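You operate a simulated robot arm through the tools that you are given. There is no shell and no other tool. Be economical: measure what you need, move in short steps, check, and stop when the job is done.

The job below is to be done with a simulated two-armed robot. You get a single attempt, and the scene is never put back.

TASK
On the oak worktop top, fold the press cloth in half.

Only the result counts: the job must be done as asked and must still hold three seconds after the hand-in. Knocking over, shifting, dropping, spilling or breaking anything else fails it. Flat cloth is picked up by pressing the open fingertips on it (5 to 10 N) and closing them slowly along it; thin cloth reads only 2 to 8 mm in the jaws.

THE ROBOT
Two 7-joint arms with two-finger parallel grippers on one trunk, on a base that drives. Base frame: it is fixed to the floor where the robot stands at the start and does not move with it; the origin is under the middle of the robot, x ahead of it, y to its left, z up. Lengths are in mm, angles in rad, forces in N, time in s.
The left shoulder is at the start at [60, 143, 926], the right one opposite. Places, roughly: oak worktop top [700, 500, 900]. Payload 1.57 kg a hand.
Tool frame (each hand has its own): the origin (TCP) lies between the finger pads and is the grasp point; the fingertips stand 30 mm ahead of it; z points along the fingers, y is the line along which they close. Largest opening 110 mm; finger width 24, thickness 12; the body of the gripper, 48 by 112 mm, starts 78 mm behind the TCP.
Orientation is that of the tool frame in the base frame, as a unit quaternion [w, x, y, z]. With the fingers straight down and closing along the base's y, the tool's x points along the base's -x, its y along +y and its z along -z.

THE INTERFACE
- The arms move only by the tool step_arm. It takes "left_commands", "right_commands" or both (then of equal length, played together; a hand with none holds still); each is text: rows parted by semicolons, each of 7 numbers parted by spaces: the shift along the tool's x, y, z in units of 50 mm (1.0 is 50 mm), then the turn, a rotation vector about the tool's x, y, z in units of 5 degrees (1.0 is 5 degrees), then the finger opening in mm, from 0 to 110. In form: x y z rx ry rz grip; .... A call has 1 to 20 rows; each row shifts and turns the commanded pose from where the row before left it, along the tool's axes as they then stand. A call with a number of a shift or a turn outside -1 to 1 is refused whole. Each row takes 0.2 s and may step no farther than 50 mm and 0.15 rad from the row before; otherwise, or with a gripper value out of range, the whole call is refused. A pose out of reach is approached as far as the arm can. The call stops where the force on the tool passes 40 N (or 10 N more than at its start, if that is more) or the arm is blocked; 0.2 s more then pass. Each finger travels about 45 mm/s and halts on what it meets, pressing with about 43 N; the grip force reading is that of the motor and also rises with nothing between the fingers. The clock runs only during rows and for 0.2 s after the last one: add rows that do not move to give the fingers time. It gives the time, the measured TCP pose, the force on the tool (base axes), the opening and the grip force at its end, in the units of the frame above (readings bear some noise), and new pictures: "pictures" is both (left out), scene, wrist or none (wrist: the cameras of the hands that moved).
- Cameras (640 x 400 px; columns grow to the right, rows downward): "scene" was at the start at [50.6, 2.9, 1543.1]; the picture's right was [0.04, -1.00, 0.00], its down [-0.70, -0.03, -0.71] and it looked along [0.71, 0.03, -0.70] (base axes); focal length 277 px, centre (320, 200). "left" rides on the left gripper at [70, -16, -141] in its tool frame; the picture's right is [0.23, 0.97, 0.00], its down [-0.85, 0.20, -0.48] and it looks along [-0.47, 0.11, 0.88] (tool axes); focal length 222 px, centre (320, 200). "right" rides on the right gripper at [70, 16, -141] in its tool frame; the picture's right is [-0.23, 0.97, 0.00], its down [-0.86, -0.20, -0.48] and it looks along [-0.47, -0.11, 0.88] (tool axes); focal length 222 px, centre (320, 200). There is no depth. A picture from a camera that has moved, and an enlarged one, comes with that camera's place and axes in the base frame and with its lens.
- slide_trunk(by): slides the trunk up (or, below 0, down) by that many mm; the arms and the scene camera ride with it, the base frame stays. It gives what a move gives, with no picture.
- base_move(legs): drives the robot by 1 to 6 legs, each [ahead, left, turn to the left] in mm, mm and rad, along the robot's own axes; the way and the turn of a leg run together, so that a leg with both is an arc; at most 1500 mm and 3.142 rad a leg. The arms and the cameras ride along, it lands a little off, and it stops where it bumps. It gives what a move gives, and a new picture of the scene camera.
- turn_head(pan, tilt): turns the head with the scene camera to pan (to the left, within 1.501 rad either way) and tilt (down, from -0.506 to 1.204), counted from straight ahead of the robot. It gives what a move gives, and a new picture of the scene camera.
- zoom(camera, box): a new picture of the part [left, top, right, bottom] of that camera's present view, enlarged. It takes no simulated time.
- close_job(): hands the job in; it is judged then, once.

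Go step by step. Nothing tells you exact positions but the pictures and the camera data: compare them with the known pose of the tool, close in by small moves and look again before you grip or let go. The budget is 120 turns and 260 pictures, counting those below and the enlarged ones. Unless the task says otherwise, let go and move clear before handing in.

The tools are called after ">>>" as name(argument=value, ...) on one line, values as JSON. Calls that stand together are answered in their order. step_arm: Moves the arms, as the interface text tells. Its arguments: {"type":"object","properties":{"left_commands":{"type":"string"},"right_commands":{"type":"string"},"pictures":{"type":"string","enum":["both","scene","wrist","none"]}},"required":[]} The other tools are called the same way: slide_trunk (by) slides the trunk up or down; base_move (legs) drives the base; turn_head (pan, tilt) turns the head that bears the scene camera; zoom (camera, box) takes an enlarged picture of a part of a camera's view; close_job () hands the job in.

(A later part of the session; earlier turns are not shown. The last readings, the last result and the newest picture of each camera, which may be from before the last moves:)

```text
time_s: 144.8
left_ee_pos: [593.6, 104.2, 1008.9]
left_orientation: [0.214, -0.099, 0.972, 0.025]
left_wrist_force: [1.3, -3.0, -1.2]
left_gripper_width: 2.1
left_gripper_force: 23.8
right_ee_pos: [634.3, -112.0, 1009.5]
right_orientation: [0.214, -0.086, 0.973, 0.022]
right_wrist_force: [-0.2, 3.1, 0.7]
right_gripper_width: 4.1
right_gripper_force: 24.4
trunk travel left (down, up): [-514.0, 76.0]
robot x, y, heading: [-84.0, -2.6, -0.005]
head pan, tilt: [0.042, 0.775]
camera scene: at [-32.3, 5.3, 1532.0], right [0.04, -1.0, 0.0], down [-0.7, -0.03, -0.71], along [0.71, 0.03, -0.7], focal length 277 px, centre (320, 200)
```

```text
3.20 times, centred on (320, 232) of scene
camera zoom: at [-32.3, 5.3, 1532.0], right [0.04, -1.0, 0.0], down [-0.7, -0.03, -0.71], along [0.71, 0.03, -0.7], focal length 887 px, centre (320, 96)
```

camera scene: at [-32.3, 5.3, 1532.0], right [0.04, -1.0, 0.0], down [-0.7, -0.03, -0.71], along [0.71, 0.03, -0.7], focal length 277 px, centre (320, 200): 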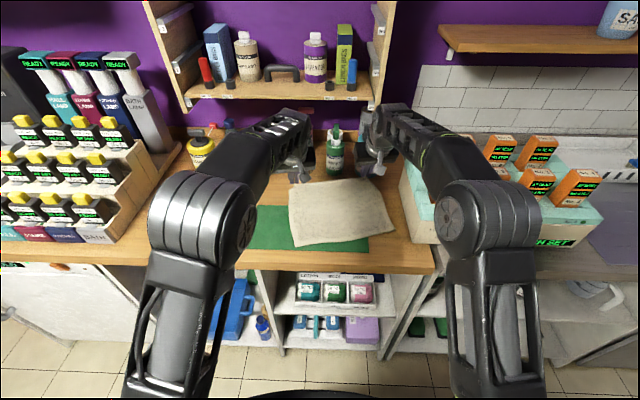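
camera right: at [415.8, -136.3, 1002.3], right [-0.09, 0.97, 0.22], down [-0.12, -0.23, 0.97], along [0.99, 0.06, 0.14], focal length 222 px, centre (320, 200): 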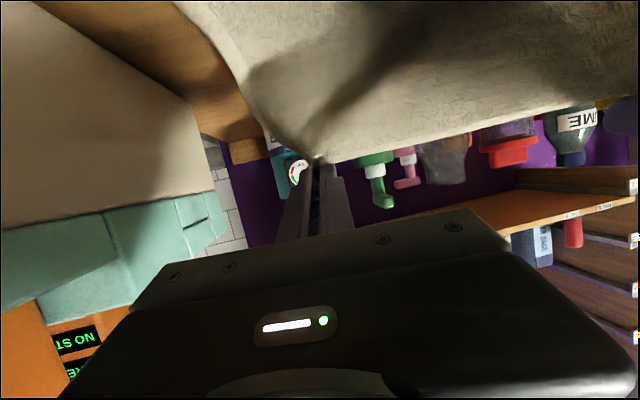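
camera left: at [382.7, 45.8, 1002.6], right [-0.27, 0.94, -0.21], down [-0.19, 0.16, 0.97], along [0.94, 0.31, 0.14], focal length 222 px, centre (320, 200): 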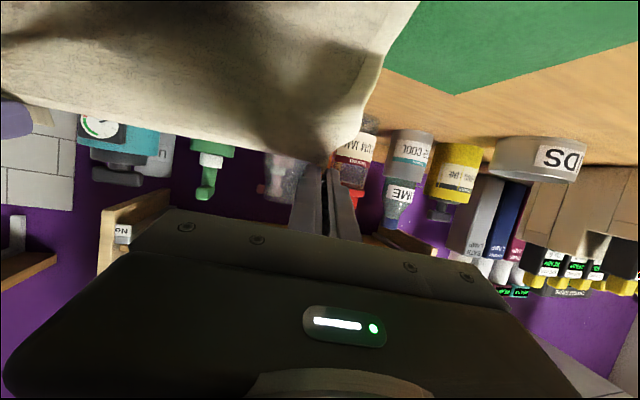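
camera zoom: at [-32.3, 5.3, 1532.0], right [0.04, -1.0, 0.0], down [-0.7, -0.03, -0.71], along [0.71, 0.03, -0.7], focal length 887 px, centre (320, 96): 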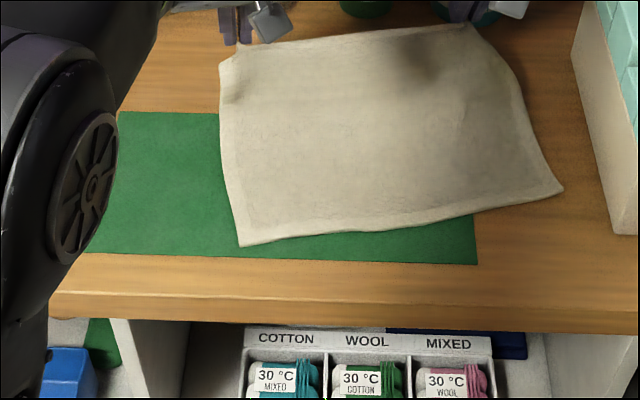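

The cloth is open again: near-left (420,94), near-right (494,-196). I'll release the right side so its hem drops, raise the right hand, then drive back 60 mm with the left corner held.

>>> step_arm(left_commands="0 0 0 0 0 0 0;0 0 0 0 0 0 0;0 0 0 0 0 0 0;0 0 0 0 0 0 0;0 0 0 0 0 0 0;-0.06 0 -0.13 0 0 0 0;-0.06 0 -0.13 0 0 0 0;-0.06 0 -0.13 0 0 0 0", right_commands="0 0 0 0 0 0 12;0 0 0 0 0 0 26;0 0 0 0 0 0 42;0 0 0 0 0 0 60;0 0 0 0 0 0 60;-0.15 0 -0.35 0 0 0 60;-0.15 0 -0.35 0 0 0 40;0 0 0 0 0 0 20", pictures="none")

>>> base_move(legs=[[-58, -14, 0]])

>>> zoom(camera="scene", box=[220, 150, 420, 275])

```text
time_s: 146.6
left_ee_pos: [592.5, 105.8, 1032.3]
left_orientation: [0.213, -0.098, 0.972, 0.025]
left_wrist_force: [-0.6, -0.3, 0.2]
left_gripper_width: 2.4
left_gripper_force: 23.7
right_ee_pos: [630.3, -111.9, 1048.2]
right_orientation: [0.215, -0.087, 0.973, 0.022]
right_wrist_force: [-0.7, 0.3, 0.2]
right_gripper_width: 19.7
right_gripper_force: 0.0
trunk travel left (down, up): [-514.0, 76.0]
robot x, y, heading: [-85.8, 6.0, -0.005]
head pan, tilt: [0.042, 0.775]
```

```text
time_s: 147.5
left_ee_pos: [531.9, 91.3, 1032.1]
left_orientation: [0.215, -0.098, 0.971, 0.025]
left_wrist_force: [-0.5, 0.4, -0.1]
left_gripper_width: 2.5
left_gripper_force: 24.2
right_ee_pos: [571.1, -125.3, 1050.5]
right_orientation: [0.215, -0.086, 0.973, 0.022]
right_wrist_force: [-0.6, 0.1, -0.3]
right_gripper_width: 20.0
right_gripper_force: 0.1
trunk travel left (down, up): [-514.0, 76.0]
robot x, y, heading: [-145.2, -10.5, -0.007]
head pan, tilt: [0.042, 0.775]
camera scene: at [-94.8, -9.2, 1532.2], right [0.04, -1.0, 0.0], down [-0.7, -0.03, -0.72], along [0.71, 0.03, -0.7], focal length 277 px, centre (320, 200)
```

scene: 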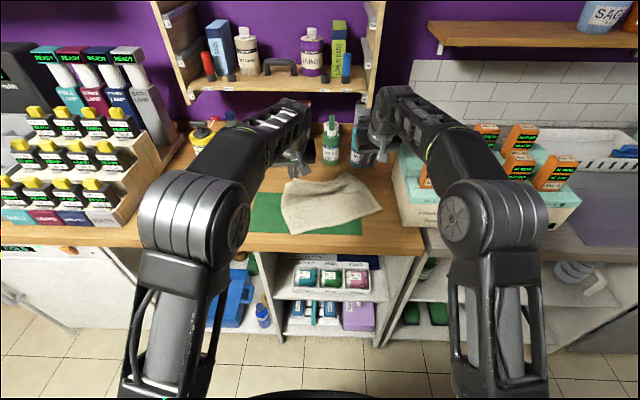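

```text
3.20 times, centred on (320, 212) of scene
camera zoom: at [-94.8, -9.2, 1532.2], right [0.04, -1.0, 0.0], down [-0.7, -0.03, -0.72], along [0.71, 0.03, -0.7], focal length 887 px, centre (320, 160)
```

zoom: 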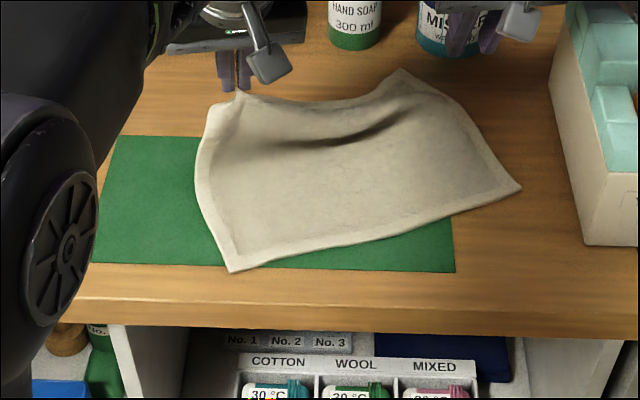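

The lower layer rotated with the pull. I'll now pin it: right fingers closed, moved over the near edge's right third and pressed down.

>>> step_arm(right_commands="0.49 0.198 0.235 0 0 0 0;0.49 0.198 0.235 0 0 0 0;0.49 0.198 0.235 0 0 0 0;0.49 0.198 0.235 0 0 0 0;0.49 0.198 0.235 0 0 0 0;0.034 0 0.072 0 0 0 0;0.034 0 0.072 0 0 0 0;0.017 0 0.036 0 0 0 0;0 0 0 0 0 0 0", pictures="wrist")

>>> zoom(camera="scene", box=[220, 150, 420, 275])

```text
time_s: 149.5
left_ee_pos: [531.9, 91.5, 1031.4]
left_orientation: [0.213, -0.098, 0.972, 0.025]
left_wrist_force: [0.1, 0.3, -1.1]
left_gripper_width: 2.1
left_gripper_force: 24.0
right_ee_pos: [478.3, -89.8, 935.4]
right_orientation: [0.215, -0.085, 0.973, 0.022]
right_wrist_force: [-0.8, -0.5, 6.4]
right_gripper_width: 0.2
right_gripper_force: 21.4
trunk travel left (down, up): [-514.0, 76.0]
robot x, y, heading: [-143.4, -12.0, -0.003]
head pan, tilt: [0.042, 0.775]
camera right: at [354.4, -97.1, 1032.9], right [0.03, 0.99, 0.1], down [0.6, -0.1, 0.79], along [0.8, 0.04, -0.6], focal length 222 px, centre (320, 200)
```

right: 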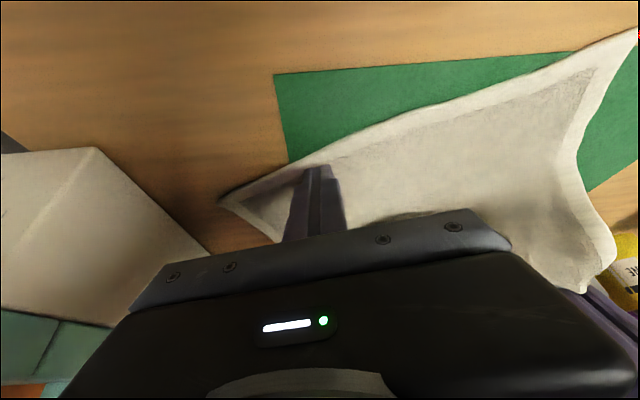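

```text
3.20 times, centred on (320, 212) of scene
camera zoom: at [-93.8, -8.8, 1532.2], right [0.04, -1.0, 0.0], down [-0.7, -0.03, -0.71], along [0.71, 0.03, -0.7], focal length 887 px, centre (320, 160)
```

zoom: 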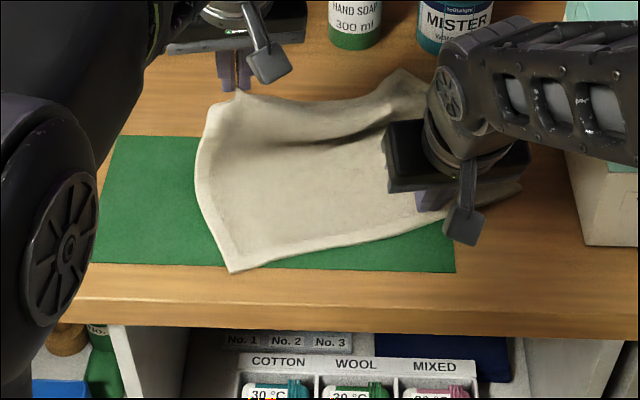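

Pinned at 6 N. Now the left hand alone carries its corner along the tight arc, first half.

>>> step_arm(left_commands="0.4 -0.08 -0.27 0 -1 0 0;0.51 -0.09 -0.19 0 -1 0 0;0.51 -0.085 -0.13 0 -1 0 0;0.52 -0.075 -0.05 0 -1 0 0;0.54 -0.06 0.02 0 -1 0 0;0 0 0 0 0 0 0", right_commands="0.008 0 0.016 0 0 0 0;0 0 0 0 0 0 0;0 0 0 0 0 0 0;0 0 0 0 0 0 0;0 0 0 0 0 0 0;0 0 0 0 0 0 0", pictures="none")

>>> zoom(camera="scene", box=[220, 150, 420, 275])

```text
time_s: 150.9
left_ee_pos: [423.8, 49.7, 987.5]
left_orientation: [0.42, -0.091, 0.902, 0.045]
left_wrist_force: [0.1, 0.2, -0.2]
left_gripper_width: 2.0
left_gripper_force: 23.7
right_ee_pos: [478.1, -90.8, 933.8]
right_orientation: [0.216, -0.086, 0.972, 0.022]
right_wrist_force: [1.1, -0.3, 18.7]
right_gripper_width: 0.0
right_gripper_force: 21.1
trunk travel left (down, up): [-514.0, 76.0]
robot x, y, heading: [-138.9, -10.1, -0.002]
head pan, tilt: [0.042, 0.775]
```

```text
3.20 times, centred on (320, 212) of scene
camera zoom: at [-94.5, -8.7, 1532.3], right [0.04, -1.0, 0.0], down [-0.7, -0.03, -0.72], along [0.71, 0.03, -0.7], focal length 887 px, centre (320, 160)
```

zoom: 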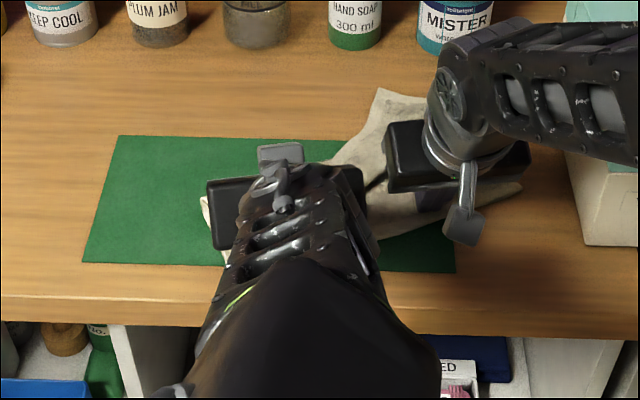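

The corner is halfway over; I'll lower it onto the near-left corner.

>>> step_arm(left_commands="0.47 0 0.06 0 0 0 0;0.43 0 0.05 0 0 0 0;0.33 0 -0.02 0 0 0 0;0 0 0 0 0 0 0", pictures="wrist")

>>> zoom(camera="scene", box=[220, 150, 420, 275])

>>> zoom(camera="right", box=[0, 0, 640, 400])

```text
time_s: 151.9
left_ee_pos: [388.0, 41.5, 937.0]
left_orientation: [0.42, -0.091, 0.902, 0.046]
left_wrist_force: [-0.2, -0.4, 0.1]
left_gripper_width: 2.3
left_gripper_force: 23.9
right_ee_pos: [479.6, -92.0, 933.7]
right_orientation: [0.216, -0.085, 0.972, 0.022]
right_wrist_force: [3.4, -1.4, 21.0]
right_gripper_width: 0.0
right_gripper_force: 21.6
trunk travel left (down, up): [-514.0, 76.0]
robot x, y, heading: [-140.4, -11.3, -0.002]
head pan, tilt: [0.042, 0.775]
camera left: at [241.9, -4.8, 975.0], right [-0.34, 0.93, -0.17], down [0.14, 0.23, 0.96], along [0.93, 0.3, -0.21], focal length 222 px, centre (320, 200)
```

left: 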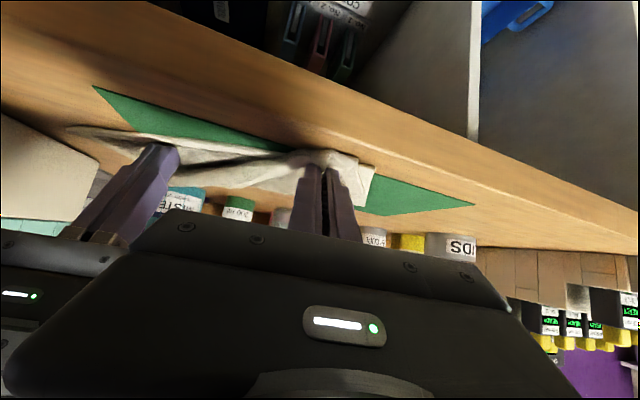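

```text
3.20 times, centred on (320, 212) of scene
camera zoom: at [-94.6, -8.8, 1532.2], right [0.04, -1.0, 0.0], down [-0.7, -0.03, -0.72], along [0.71, 0.03, -0.7], focal length 887 px, centre (320, 160)
```

zoom: 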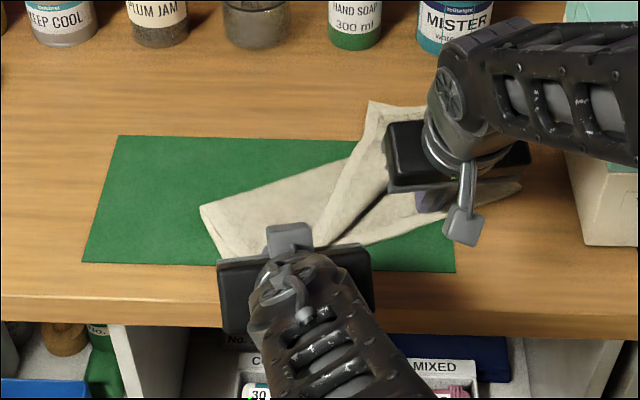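

```text
1.00 times, centred on (320, 200) of right
camera zoom: at [354.2, -97.2, 1032.2], right [0.03, 0.99, 0.1], down [0.6, -0.1, 0.79], along [0.8, 0.04, -0.6], focal length 222 px, centre (320, 200)
```

zoom: 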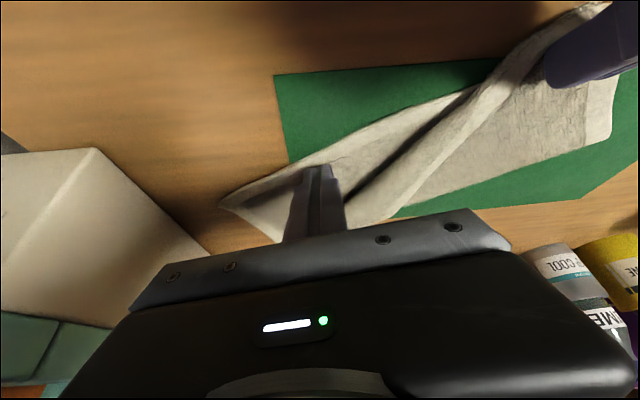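

Excellent: the left corner is over with a clean fold. I'll press the left hand down, still gripping, so that it pins both plies, and lift the right hand away to look for the far-right corner.

>>> step_arm(left_commands="0.046 0 0.039 0 0 0 0;0.046 0 0.039 0 0 0 0;0 0 0 0 0 0 0;0 0 0 0 0 0 0;0 0 0 0 0 0 0;0 0 0 0 0 0 0", right_commands="0 0 0 0 0 0 0;0 0 0 0 0 0 0;0.012 -0.1 -0.447 0 0 0 0;0.012 -0.1 -0.447 0 0 0 0;0.012 -0.1 -0.447 0 0 0 20;0.012 -0.1 -0.447 0 0 0 30", pictures="wrist")

>>> zoom(camera="scene", box=[220, 150, 420, 275])

```text
time_s: 153.3
left_ee_pos: [388.2, 42.7, 931.0]
left_orientation: [0.42, -0.091, 0.902, 0.045]
left_wrist_force: [-0.6, 1.4, 24.5]
left_gripper_width: 2.5
left_gripper_force: 24.2
right_ee_pos: [441.8, -119.4, 1013.3]
right_orientation: [0.215, -0.087, 0.973, 0.022]
right_wrist_force: [0.4, 0.3, -0.6]
right_gripper_width: 29.9
right_gripper_force: 0.0
trunk travel left (down, up): [-514.0, 76.0]
robot x, y, heading: [-144.7, -13.8, -0.005]
head pan, tilt: [0.042, 0.775]
camera right: at [317.4, -124.7, 1112.6], right [0.03, 0.99, 0.1], down [0.6, -0.1, 0.79], along [0.8, 0.04, -0.6], focal length 222 px, centre (320, 200)
camera left: at [242.3, -5.0, 969.5], right [-0.34, 0.93, -0.17], down [0.14, 0.23, 0.96], along [0.93, 0.3, -0.21], focal length 222 px, centre (320, 200)
```

right: 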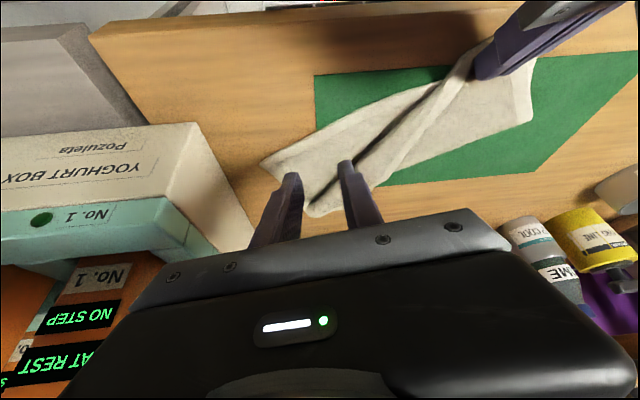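
left: 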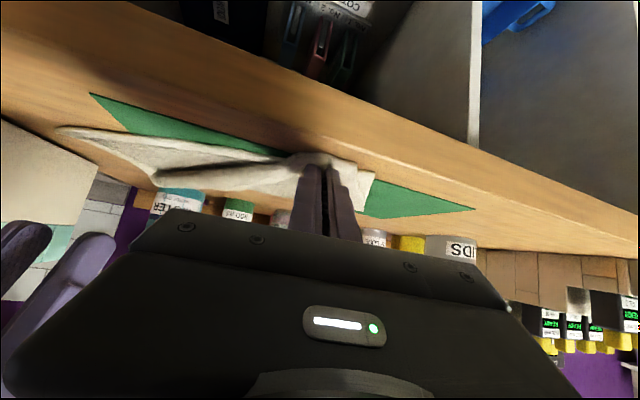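

```text
3.20 times, centred on (320, 212) of scene
camera zoom: at [-94.6, -8.9, 1532.2], right [0.04, -1.0, 0.0], down [-0.7, -0.03, -0.72], along [0.71, 0.03, -0.7], focal length 887 px, centre (320, 160)
```

zoom: 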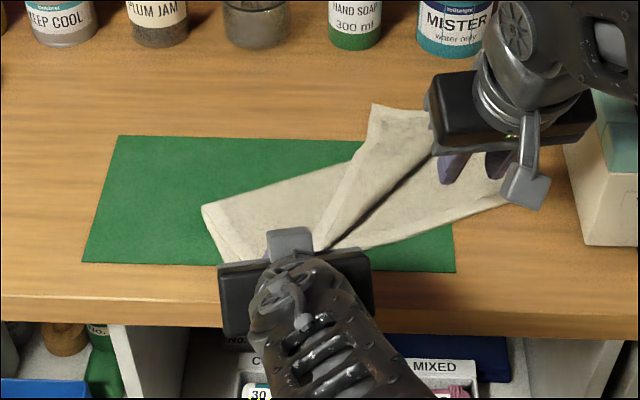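

The left pins firmly. The hem runs diagonally to the far-right corner at about (627,-35). I'll tilt the right hand to 40° and move it above that corner.

>>> step_arm(right_commands="0 0 0 0 -1 0 30;0 0 0 0 -1 0 30;0 0 0 0 -1 0 30;-0.39 0.156 0.564 0 0 0 30;-0.39 0.156 0.564 0 0 0 30;-0.39 0.156 0.564 0 0 0 30;-0.39 0.156 0.564 0 0 0 30;-0.39 0.156 0.564 0 0 0 30;0 0 0 0 0 0 30", pictures="wrist")

>>> zoom(camera="scene", box=[220, 150, 420, 275])

```text
time_s: 155.3
left_ee_pos: [386.6, 41.4, 931.6]
left_orientation: [0.421, -0.09, 0.901, 0.045]
left_wrist_force: [-1.3, -2.1, 26.6]
left_gripper_width: 2.4
left_gripper_force: 24.1
right_ee_pos: [597.7, -51.9, 969.5]
right_orientation: [0.34, -0.082, 0.936, 0.033]
right_wrist_force: [0.4, 0.6, 0.3]
right_gripper_width: 30.0
right_gripper_force: 0.1
trunk travel left (down, up): [-514.0, 76.0]
robot x, y, heading: [-146.1, -7.0, -0.004]
head pan, tilt: [0.042, 0.775]
camera right: at [453.0, -60.9, 1032.3], right [0.0, 0.99, 0.15], down [0.38, -0.14, 0.92], along [0.93, 0.06, -0.37], focal length 222 px, centre (320, 200)
```

right: 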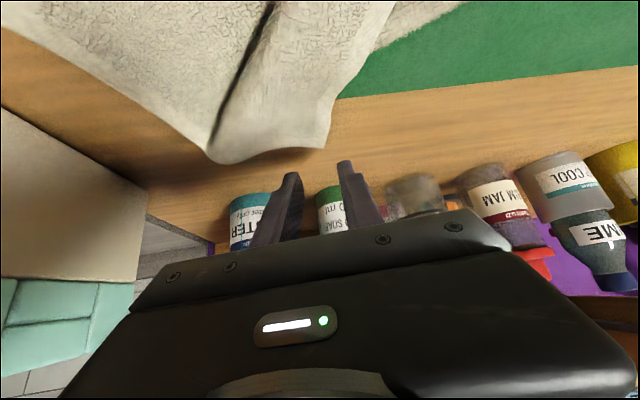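

```text
3.20 times, centred on (320, 212) of scene
camera zoom: at [-95.5, -9.2, 1532.2], right [0.04, -1.0, 0.0], down [-0.7, -0.03, -0.72], along [0.72, 0.03, -0.7], focal length 887 px, centre (320, 160)
```

zoom: 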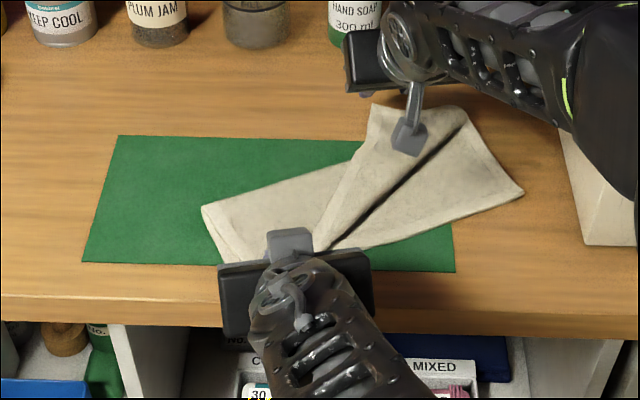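

The right side has already folded at its middle; only the hem's right corner (634,-36) must swing over to near-right (507,-182). I'll go to pinch it.

>>> step_arm(right_commands="0.04 -0.115 0.285 0 0 0 30;0.04 -0.115 0.285 0 0 0 30;0.05 0 0.06 0 0 0 30;0 0 0 0 0 0 30", pictures="wrist")

```text
time_s: 156.3
left_ee_pos: [387.5, 43.2, 932.4]
left_orientation: [0.42, -0.091, 0.902, 0.045]
left_wrist_force: [-1.8, -0.6, 26.4]
left_gripper_width: 2.3
left_gripper_force: 23.7
right_ee_pos: [614.3, -59.3, 940.4]
right_orientation: [0.341, -0.083, 0.936, 0.032]
right_wrist_force: [-0.2, 0.2, 0.4]
right_gripper_width: 29.9
right_gripper_force: 0.1
trunk travel left (down, up): [-514.0, 76.0]
robot x, y, heading: [-146.2, -11.6, -0.004]
head pan, tilt: [0.042, 0.775]
camera right: at [469.8, -69.3, 1003.1], right [0.0, 0.99, 0.15], down [0.38, -0.14, 0.92], along [0.93, 0.06, -0.37], focal length 222 px, centre (320, 200)
```

right: 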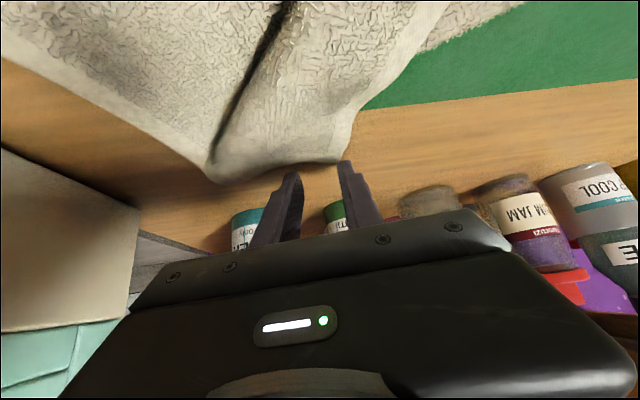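

Well aligned with about 8 mm of overlap. Descending to contact.

>>> step_arm(right_commands="0.05 0 0.04 0 0 0 30;0.04 0 0.046 0 0 0 30;0.02 0 0.02 0 0 0 30;0 0 0 0 0 0 30", pictures="none")

```text
time_s: 157.3
left_ee_pos: [388.8, 40.8, 932.6]
left_orientation: [0.421, -0.091, 0.902, 0.046]
left_wrist_force: [-1.3, -1.4, 25.1]
left_gripper_width: 2.1
left_gripper_force: 23.7
right_ee_pos: [613.4, -59.7, 934.1]
right_orientation: [0.341, -0.082, 0.936, 0.031]
right_wrist_force: [0.7, 0.2, 2.3]
right_gripper_width: 30.2
right_gripper_force: 0.0
trunk travel left (down, up): [-514.0, 76.0]
robot x, y, heading: [-143.4, -10.4, -0.004]
head pan, tilt: [0.042, 0.775]
```

Contact at 2 N; a touch more, then close slowly and lift a little.

>>> step_arm(right_commands="0.02 0 0.022 0 0 0 30;0 0 0 0 0 0 27;0 0 0 0 0 0 24;0 0 0 0 0 0 21;0 0 0 0 0 0 18;0 0 0 0 0 0 15;0 0 0 0 0 0 12;0 0 0 0 0 0 9;0 0 0 0 0 0 6;0 0 0 0 0 0 3;0 0 0 0 0 0 0;0 0 0 0 0 0 0;-0.13 0 -0.15 0 0 0 0;-0.13 0 -0.15 0 0 0 0;0 0 0 0 0 0 0", pictures="wrist")

```text
time_s: 160.5
left_ee_pos: [387.3, 41.8, 931.0]
left_orientation: [0.42, -0.091, 0.902, 0.046]
left_wrist_force: [-0.8, -1.6, 25.9]
left_gripper_width: 2.4
left_gripper_force: 23.6
right_ee_pos: [612.4, -60.6, 951.8]
right_orientation: [0.34, -0.083, 0.936, 0.033]
right_wrist_force: [0.7, 0.4, -0.2]
right_gripper_width: 4.0
right_gripper_force: 24.5
trunk travel left (down, up): [-514.0, 76.0]
robot x, y, heading: [-143.5, -13.3, -0.005]
head pan, tilt: [0.042, 0.775]
camera right: at [468.6, -69.4, 1014.3], right [0.0, 0.99, 0.15], down [0.38, -0.14, 0.91], along [0.93, 0.06, -0.38], focal length 222 px, centre (320, 200)
```

right: 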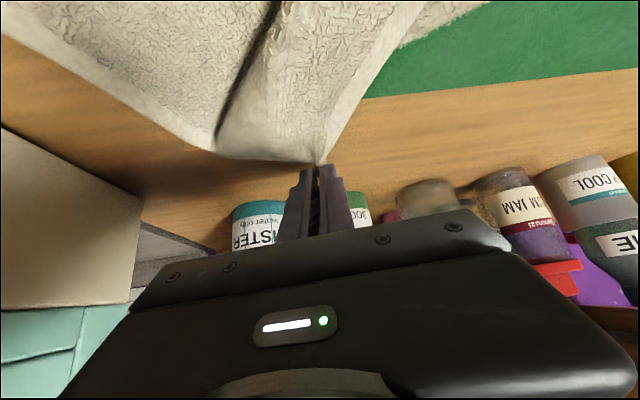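

The corner is held (4 mm). I'll swing it up and over toward the near-right corner, keeping clear of the yoghurt box, in two stages.

>>> step_arm(right_commands="0.055 -0.279 -0.62 0 0 0 0;0.13 -0.279 -0.53 0 0 0 0;0.26 -0.279 -0.376 0 0 0 0;0.44 -0.279 -0.16 0 0 0 0;0 0 0 0 0 0 0", pictures="wrist")

>>> zoom(camera="scene", box=[220, 150, 420, 275])

```text
time_s: 161.7
left_ee_pos: [387.4, 40.5, 932.3]
left_orientation: [0.42, -0.09, 0.902, 0.046]
left_wrist_force: [-1.4, -1.3, 25.6]
left_gripper_width: 2.7
left_gripper_force: 23.8
right_ee_pos: [537.2, -130.1, 988.7]
right_orientation: [0.34, -0.083, 0.936, 0.032]
right_wrist_force: [0.2, 0.0, -0.5]
right_gripper_width: 4.0
right_gripper_force: 25.0
trunk travel left (down, up): [-514.0, 76.0]
robot x, y, heading: [-144.7, -11.3, -0.009]
head pan, tilt: [0.042, 0.775]
camera right: at [392.3, -139.9, 1050.3], right [0.0, 0.99, 0.15], down [0.38, -0.14, 0.92], along [0.93, 0.06, -0.37], focal length 222 px, centre (320, 200)
```

right: 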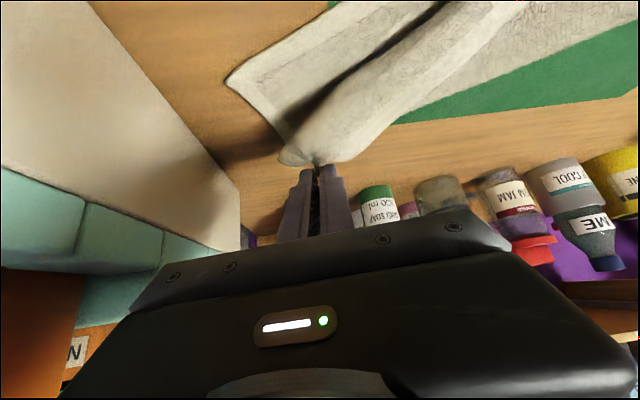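

```text
3.20 times, centred on (320, 212) of scene
camera zoom: at [-95.4, -9.3, 1532.3], right [0.04, -1.0, 0.0], down [-0.7, -0.03, -0.72], along [0.72, 0.03, -0.7], focal length 887 px, centre (320, 160)
```

zoom: 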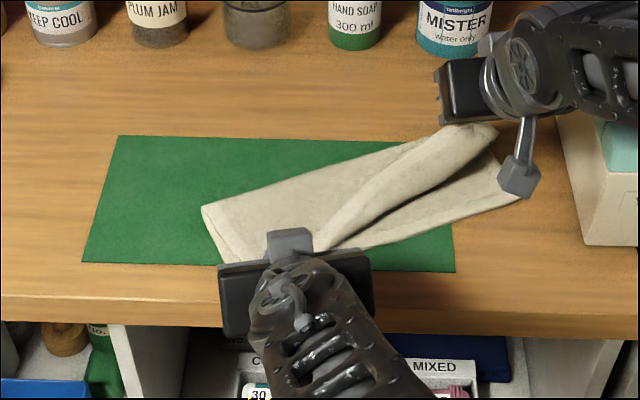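

It is rolling over nicely. Completing the swing down to the near-right corner.

>>> step_arm(right_commands="0.445 -0.23 -0.06 0 0 0 0;0.52 -0.23 0.03 0 0 0 0;0.53 -0.23 0.05 0 0 0 0;0 0 0 0 0 0 0", pictures="wrist")

>>> zoom(camera="scene", box=[220, 150, 420, 275])

```text
time_s: 162.7
left_ee_pos: [388.2, 44.1, 932.1]
left_orientation: [0.421, -0.091, 0.902, 0.043]
left_wrist_force: [0.6, -8.3, 22.6]
left_gripper_width: 2.1
left_gripper_force: 23.6
right_ee_pos: [487.5, -166.9, 941.3]
right_orientation: [0.343, -0.088, 0.935, 0.035]
right_wrist_force: [3.1, 13.6, 7.9]
right_gripper_width: 4.2
right_gripper_force: 25.0
trunk travel left (down, up): [-514.0, 76.0]
robot x, y, heading: [-143.9, -11.3, 0.002]
head pan, tilt: [0.042, 0.775]
camera right: at [342.5, -177.7, 1003.4], right [-0.01, 0.99, 0.15], down [0.37, -0.13, 0.92], along [0.93, 0.07, -0.37], focal length 222 px, centre (320, 200)
```

right: 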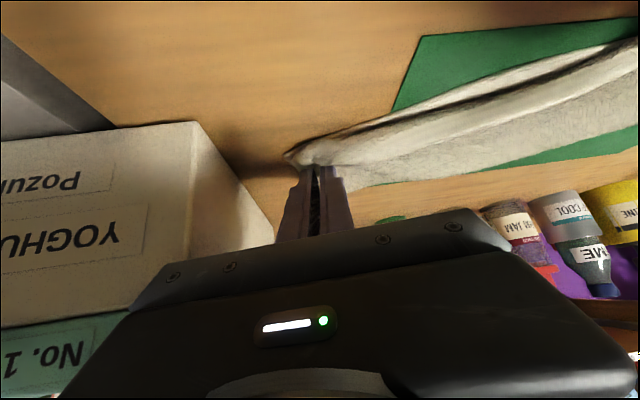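

```text
3.20 times, centred on (320, 212) of scene
camera zoom: at [-95.5, -4.9, 1532.4], right [0.04, -1.0, 0.0], down [-0.7, -0.03, -0.72], along [0.72, 0.03, -0.7], focal length 887 px, centre (320, 160)
```

zoom: 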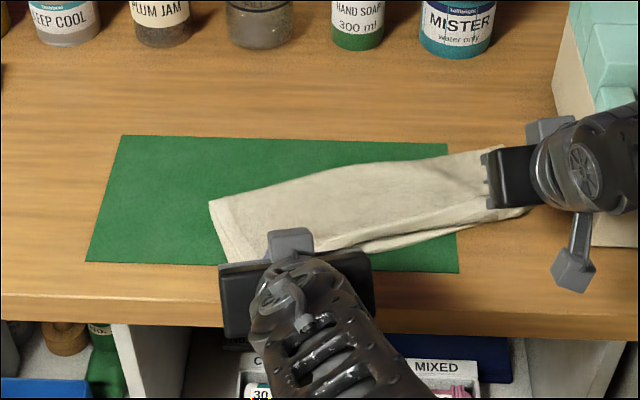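

Lovely: the hem now lies over the near edge on both sides, with some stretch between the hands. I'll relax it, open both wide, and lift straight up.

>>> step_arm(left_commands="-0.06 0 -0.05 0 0 0 0;0 0 0 0 0 0 0;0 0 0 0 0 0 10;0 0 0 0 0 0 20;0 0 0 0 0 0 30;0 0 0 0 0 0 40;0 0 0 0 0 0 50;0 0 0 0 0 0 50;-0.153 0 -0.129 0 0 0 50;-0.23 0 -0.19 0 0 0 50;-0.3 0 -0.25 0 0 0 50;-0.3 0 -0.25 0 0 0 50;0 0 0 0 0 0 50", right_commands="0 0.07 0 0 0 0 0;0 0 0 0 0 0 0;0 0 0 0 0 0 10;0 0 0 0 0 0 20;0 0 0 0 0 0 30;0 0 0 0 0 0 40;0 0 0 0 0 0 50;0 0 0 0 0 0 50;-0.129 0 -0.153 0 0 0 50;-0.19 0 -0.23 0 0 0 50;-0.25 0 -0.3 0 0 0 50;-0.25 0 -0.3 0 0 0 50;0 0 0 0 0 0 50", pictures="wrist")

>>> zoom(camera="scene", box=[220, 150, 420, 275])

```text
time_s: 165.5
left_ee_pos: [388.9, 41.9, 998.6]
left_orientation: [0.42, -0.09, 0.902, 0.045]
left_wrist_force: [-0.2, 0.4, 0.7]
left_gripper_width: 50.0
left_gripper_force: 0.1
right_ee_pos: [487.4, -172.4, 1000.9]
right_orientation: [0.34, -0.082, 0.936, 0.032]
right_wrist_force: [0.0, 0.1, -0.3]
right_gripper_width: 49.9
right_gripper_force: 0.0
trunk travel left (down, up): [-514.0, 76.0]
robot x, y, heading: [-147.8, -13.3, -0.003]
head pan, tilt: [0.042, 0.775]
camera right: at [343.9, -181.7, 1064.7], right [0.0, 0.99, 0.15], down [0.38, -0.14, 0.91], along [0.93, 0.06, -0.38], focal length 222 px, centre (320, 200)
camera left: at [243.4, -5.8, 1036.5], right [-0.34, 0.93, -0.17], down [0.14, 0.23, 0.96], along [0.93, 0.3, -0.21], focal length 222 px, centre (320, 200)
```

right: 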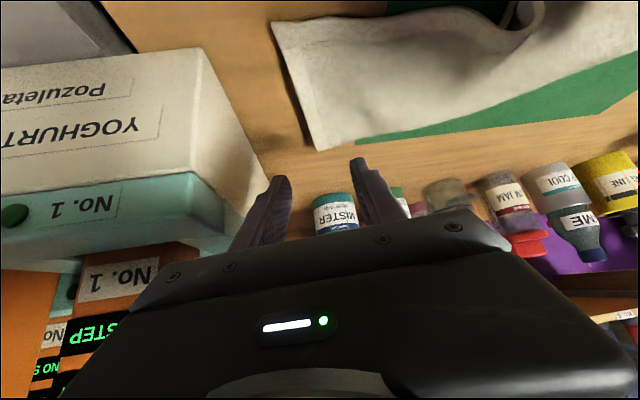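
left: 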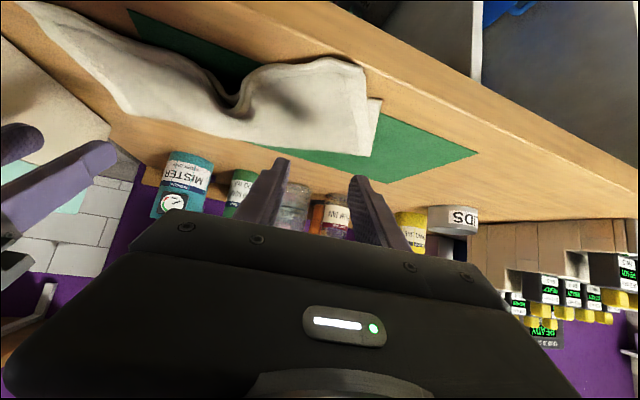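

```text
3.20 times, centred on (320, 212) of scene
camera zoom: at [-92.8, -9.3, 1532.1], right [0.04, -1.0, 0.0], down [-0.7, -0.03, -0.71], along [0.71, 0.03, -0.7], focal length 887 px, centre (320, 160)
```

zoom: 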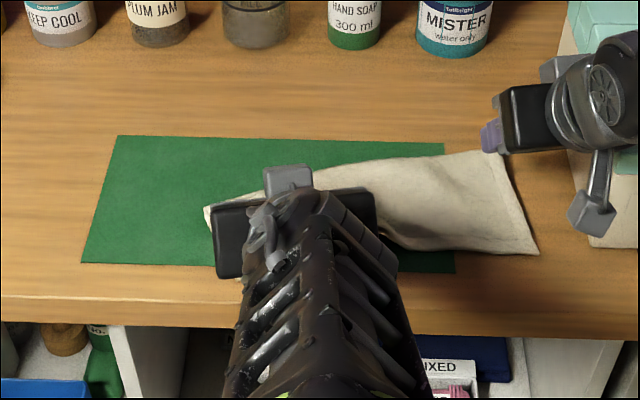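

Released, but the hem has moved somewhat, with a wave in the middle. I'll back the base off for a clear view.

>>> base_move(legs=[[-130, 0, 0]])

>>> zoom(camera="scene", box=[270, 160, 370, 222])

```text
time_s: 166.8
left_ee_pos: [257.6, 40.8, 998.7]
left_orientation: [0.421, -0.089, 0.902, 0.045]
left_wrist_force: [0.0, -0.7, 0.4]
left_gripper_width: 50.0
left_gripper_force: 0.1
right_ee_pos: [355.9, -171.5, 1002.6]
right_orientation: [0.341, -0.082, 0.936, 0.032]
right_wrist_force: [0.3, 0.3, -0.2]
right_gripper_width: 49.8
right_gripper_force: 0.1
trunk travel left (down, up): [-514.0, 76.0]
robot x, y, heading: [-272.8, -10.1, -0.002]
head pan, tilt: [0.042, 0.775]
camera scene: at [-225.3, -8.3, 1532.2], right [0.04, -1.0, 0.0], down [-0.7, -0.03, -0.72], along [0.71, 0.03, -0.7], focal length 277 px, centre (320, 200)
```

scene: 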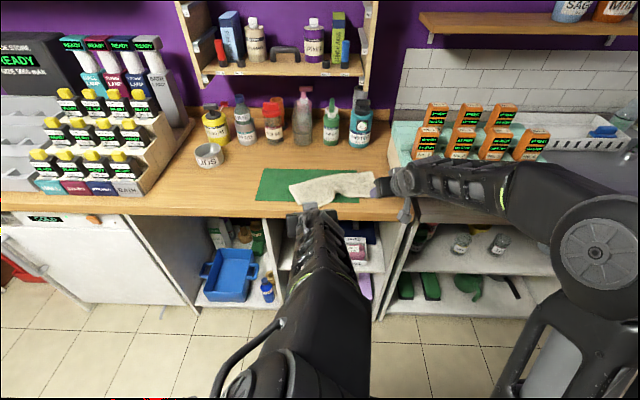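

```text
6.40 times, centred on (320, 191) of scene
camera zoom: at [-225.3, -8.3, 1532.2], right [0.04, -1.0, 0.0], down [-0.7, -0.03, -0.72], along [0.71, 0.03, -0.7], focal length 1773 px, centre (320, 258)
```

zoom: 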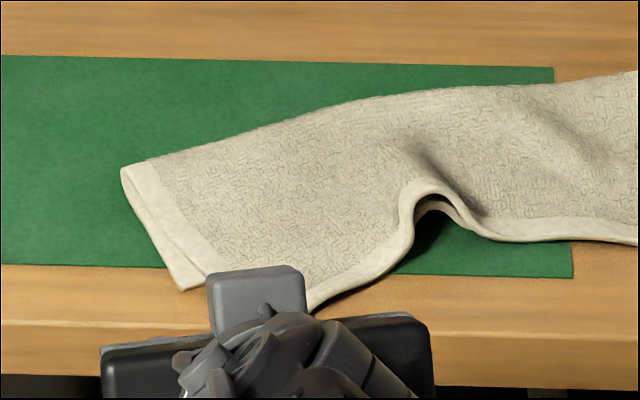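

A proper two-layer fold now, with the hem along the near edge and just an arch buckle in the middle. Let me view the right end.

>>> zoom(camera="scene", box=[320, 160, 400, 210])

>>> zoom(camera="right", box=[200, 0, 600, 250])

```text
8.00 times, centred on (360, 185) of scene
camera zoom: at [-225.3, -8.3, 1532.2], right [0.04, -1.0, 0.0], down [-0.7, -0.03, -0.72], along [0.71, 0.03, -0.7], focal length 2216 px, centre (0, 320)
```

zoom: 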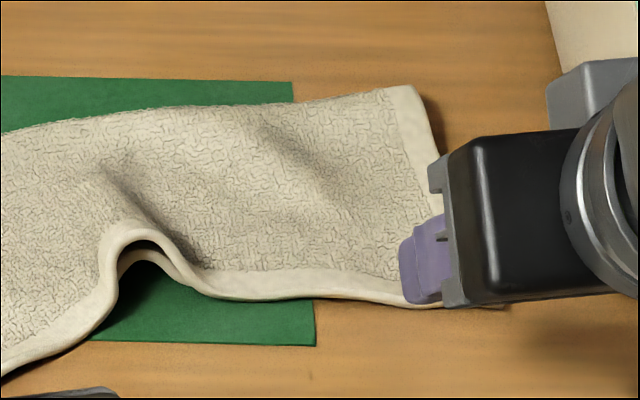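

```text
1.60 times, centred on (400, 125) of right
camera zoom: at [211.9, -180.6, 1065.2], right [0.0, 0.99, 0.15], down [0.38, -0.14, 0.92], along [0.93, 0.06, -0.37], focal length 355 px, centre (192, 320)
```

zoom: 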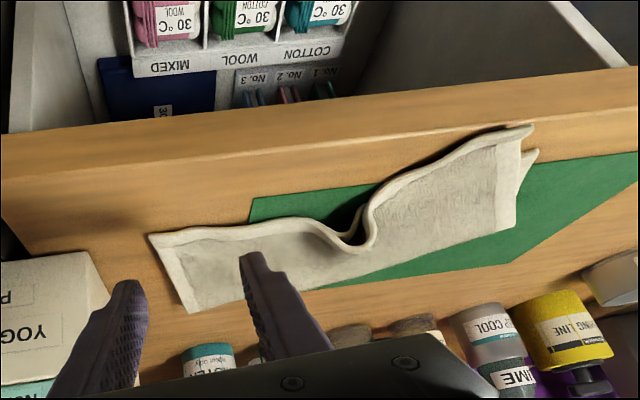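

The only flaw is that arch: the right end sits about 40 mm too near. I'll drive forward 60 mm, then with closed fingers pin the left end and press on the right end.

>>> base_move(legs=[[60, 0, 0]])

>>> step_arm(left_commands="0 0 0 0 0 0 20;0 0 0 0 0 0 0;0.0015 0.01 0.457 0 0 0 0;0.0015 0.01 0.457 0 0 0 0;0.0015 0.01 0.457 0 0 0 0;0.0015 0.01 0.457 0 0 0 0;0.06 0 0.05 0 0 0 0;0 0 0 0 0 0 0", right_commands="0 0 0 0 0 0 20;0 0 0 0 0 0 0;0.163 0.0075 0.2525 0 0 0 0;0.163 0.0075 0.2525 0 0 0 0;0.163 0.0075 0.2525 0 0 0 0;0.163 0.0075 0.2525 0 0 0 0;0.05 0 0.06 0 0 0 0;0 0 0 0 0 0 0", pictures="wrist")

>>> zoom(camera="scene", box=[240, 150, 400, 250])

```text
time_s: 167.8
left_ee_pos: [320.8, 41.3, 998.6]
left_orientation: [0.418, -0.09, 0.903, 0.044]
left_wrist_force: [0.1, 0.2, 0.7]
left_gripper_width: 50.0
left_gripper_force: 0.0
right_ee_pos: [419.8, -170.9, 1001.2]
right_orientation: [0.339, -0.083, 0.936, 0.033]
right_wrist_force: [0.0, 0.3, 0.0]
right_gripper_width: 50.0
right_gripper_force: 0.1
trunk travel left (down, up): [-514.0, 76.0]
robot x, y, heading: [-210.0, -11.4, -0.006]
head pan, tilt: [0.042, 0.775]
camera scene: at [-161.1, -8.7, 1532.0], right [0.04, -1.0, 0.0], down [-0.7, -0.03, -0.71], along [0.71, 0.03, -0.7], focal length 277 px, centre (320, 200)
```

scene: 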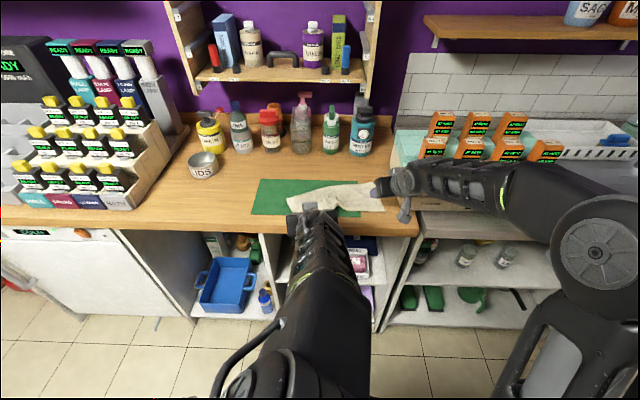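

```text
time_s: 169.6
left_ee_pos: [387.7, 57.6, 935.5]
left_orientation: [0.419, -0.091, 0.902, 0.045]
left_wrist_force: [1.0, 0.4, 1.4]
left_gripper_width: 0.1
left_gripper_force: 21.2
right_ee_pos: [423.8, -169.1, 937.3]
right_orientation: [0.339, -0.082, 0.936, 0.032]
right_wrist_force: [-0.3, 0.6, -1.3]
right_gripper_width: 0.0
right_gripper_force: 20.9
trunk travel left (down, up): [-514.0, 76.0]
robot x, y, heading: [-213.2, -14.0, -0.005]
head pan, tilt: [0.042, 0.775]
camera right: at [280.6, -177.9, 1001.0], right [0.0, 0.99, 0.15], down [0.38, -0.14, 0.91], along [0.93, 0.06, -0.38], focal length 222 px, centre (320, 200)
camera left: at [241.7, 10.8, 973.0], right [-0.34, 0.93, -0.17], down [0.14, 0.23, 0.96], along [0.93, 0.3, -0.21], focal length 222 px, centre (320, 200)
```

right: 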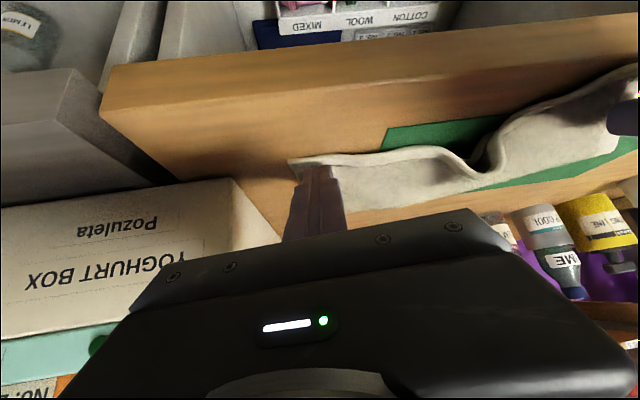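
left: 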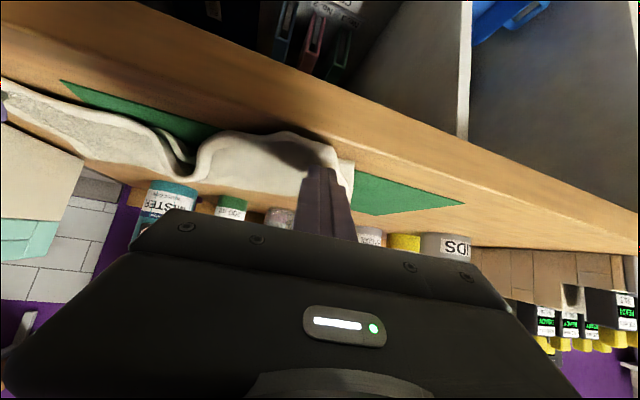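

```text
4.00 times, centred on (320, 200) of scene
camera zoom: at [-162.9, -8.6, 1532.1], right [0.04, -1.0, 0.0], down [-0.7, -0.03, -0.71], along [0.71, 0.03, -0.7], focal length 1108 px, centre (320, 200)
```

zoom: 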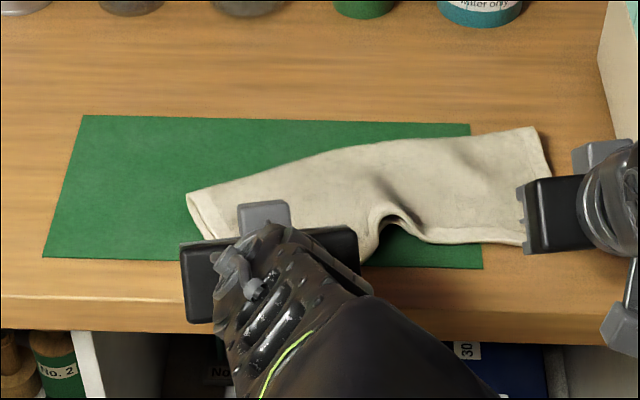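

In place and about to touch. I'll press both down gently and drag the right end outward and away from me to flatten the arch.

>>> step_arm(left_commands="0.046 0 0.039 0 0 0 0;0 0 0 0 0 0 0;0 0 0 0 0 0 0;0 0 0 0 0 0 0;0 0 0 0 0 0 0;0 0 0 0 0 0 0;0 0 0 0 0 0 0;0 0 0 0 0 0 0;0 0 0 0 0 0 0", right_commands="0.051 0 0.061 0 0 0 0;0.012 0 0.015 0 0 0 0;-0.117 -0.093 0.098 0 0 0 0;-0.117 -0.093 0.098 0 0 0 0;-0.117 -0.093 0.098 0 0 0 0;-0.117 -0.093 0.098 0 0 0 0;-0.117 -0.093 0.098 0 0 0 0;0 0 0 0 0 0 0;0 0 0 0 0 0 0", pictures="none")

>>> zoom(camera="scene", box=[240, 150, 400, 250])

```text
time_s: 171.6
left_ee_pos: [385.8, 58.1, 933.9]
left_orientation: [0.42, -0.091, 0.902, 0.044]
left_wrist_force: [-0.3, 0.4, 1.8]
left_gripper_width: 0.1
left_gripper_force: 21.6
right_ee_pos: [464.1, -183.5, 934.8]
right_orientation: [0.34, -0.083, 0.936, 0.032]
right_wrist_force: [-17.7, 6.2, 4.6]
right_gripper_width: 0.0
right_gripper_force: 21.2
trunk travel left (down, up): [-514.0, 76.0]
robot x, y, heading: [-214.4, -12.1, -0.008]
head pan, tilt: [0.042, 0.775]
```

```text
4.00 times, centred on (320, 200) of scene
camera zoom: at [-166.5, -7.6, 1532.2], right [0.04, -1.0, 0.0], down [-0.7, -0.03, -0.72], along [0.72, 0.03, -0.7], focal length 1108 px, centre (320, 200)
```

zoom: 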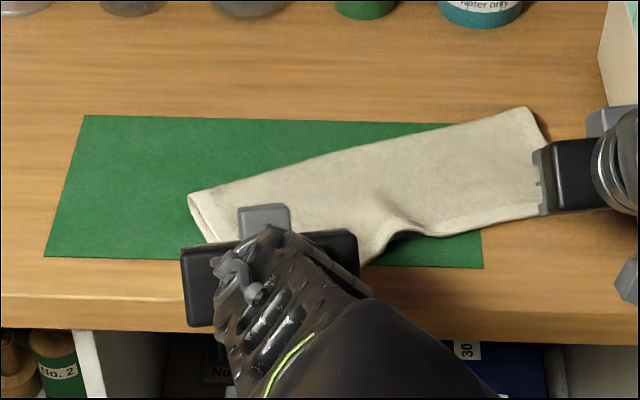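

The arch is mostly flattened, but the sideways force suggests the right gripper may be touching the yoghurt box. I'll back it inward and lift at once, then check.

>>> step_arm(right_commands="0.05 0.2 -0.04 0 0 0 0;-0.1 0.2 -0.2 0 0 0 0;-0.2 0.2 -0.25 0 0 0 0;-0.2 0 -0.25 0 0 0 0;0 0 0 0 0 0 0", pictures="wrist")

>>> zoom(camera="scene", box=[270, 100, 590, 300])

```text
time_s: 172.8
left_ee_pos: [387.3, 57.8, 932.8]
left_orientation: [0.42, -0.091, 0.902, 0.046]
left_wrist_force: [0.6, -1.0, 5.0]
left_gripper_width: 0.0
left_gripper_force: 21.3
right_ee_pos: [453.9, -158.1, 976.7]
right_orientation: [0.339, -0.082, 0.937, 0.032]
right_wrist_force: [0.1, 0.4, -0.4]
right_gripper_width: 0.1
right_gripper_force: 21.2
trunk travel left (down, up): [-514.0, 76.0]
robot x, y, heading: [-214.0, -10.6, -0.006]
head pan, tilt: [0.042, 0.775]
camera right: at [310.4, -165.6, 1038.9], right [0.0, 0.99, 0.15], down [0.38, -0.14, 0.91], along [0.93, 0.06, -0.38], focal length 222 px, centre (320, 200)
```

right: 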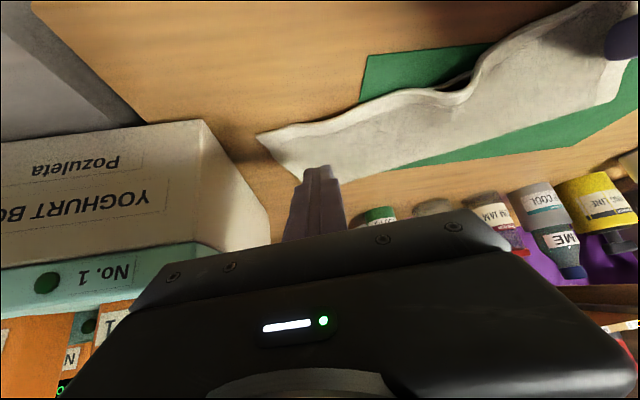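

```text
2.00 times, centred on (430, 200) of scene
camera zoom: at [-163.3, -8.7, 1532.1], right [0.04, -1.0, 0.0], down [-0.7, -0.03, -0.71], along [0.71, 0.03, -0.7], focal length 554 px, centre (100, 200)
```

zoom: 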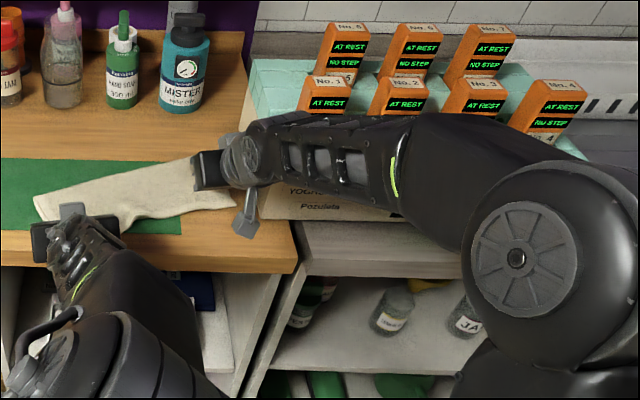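

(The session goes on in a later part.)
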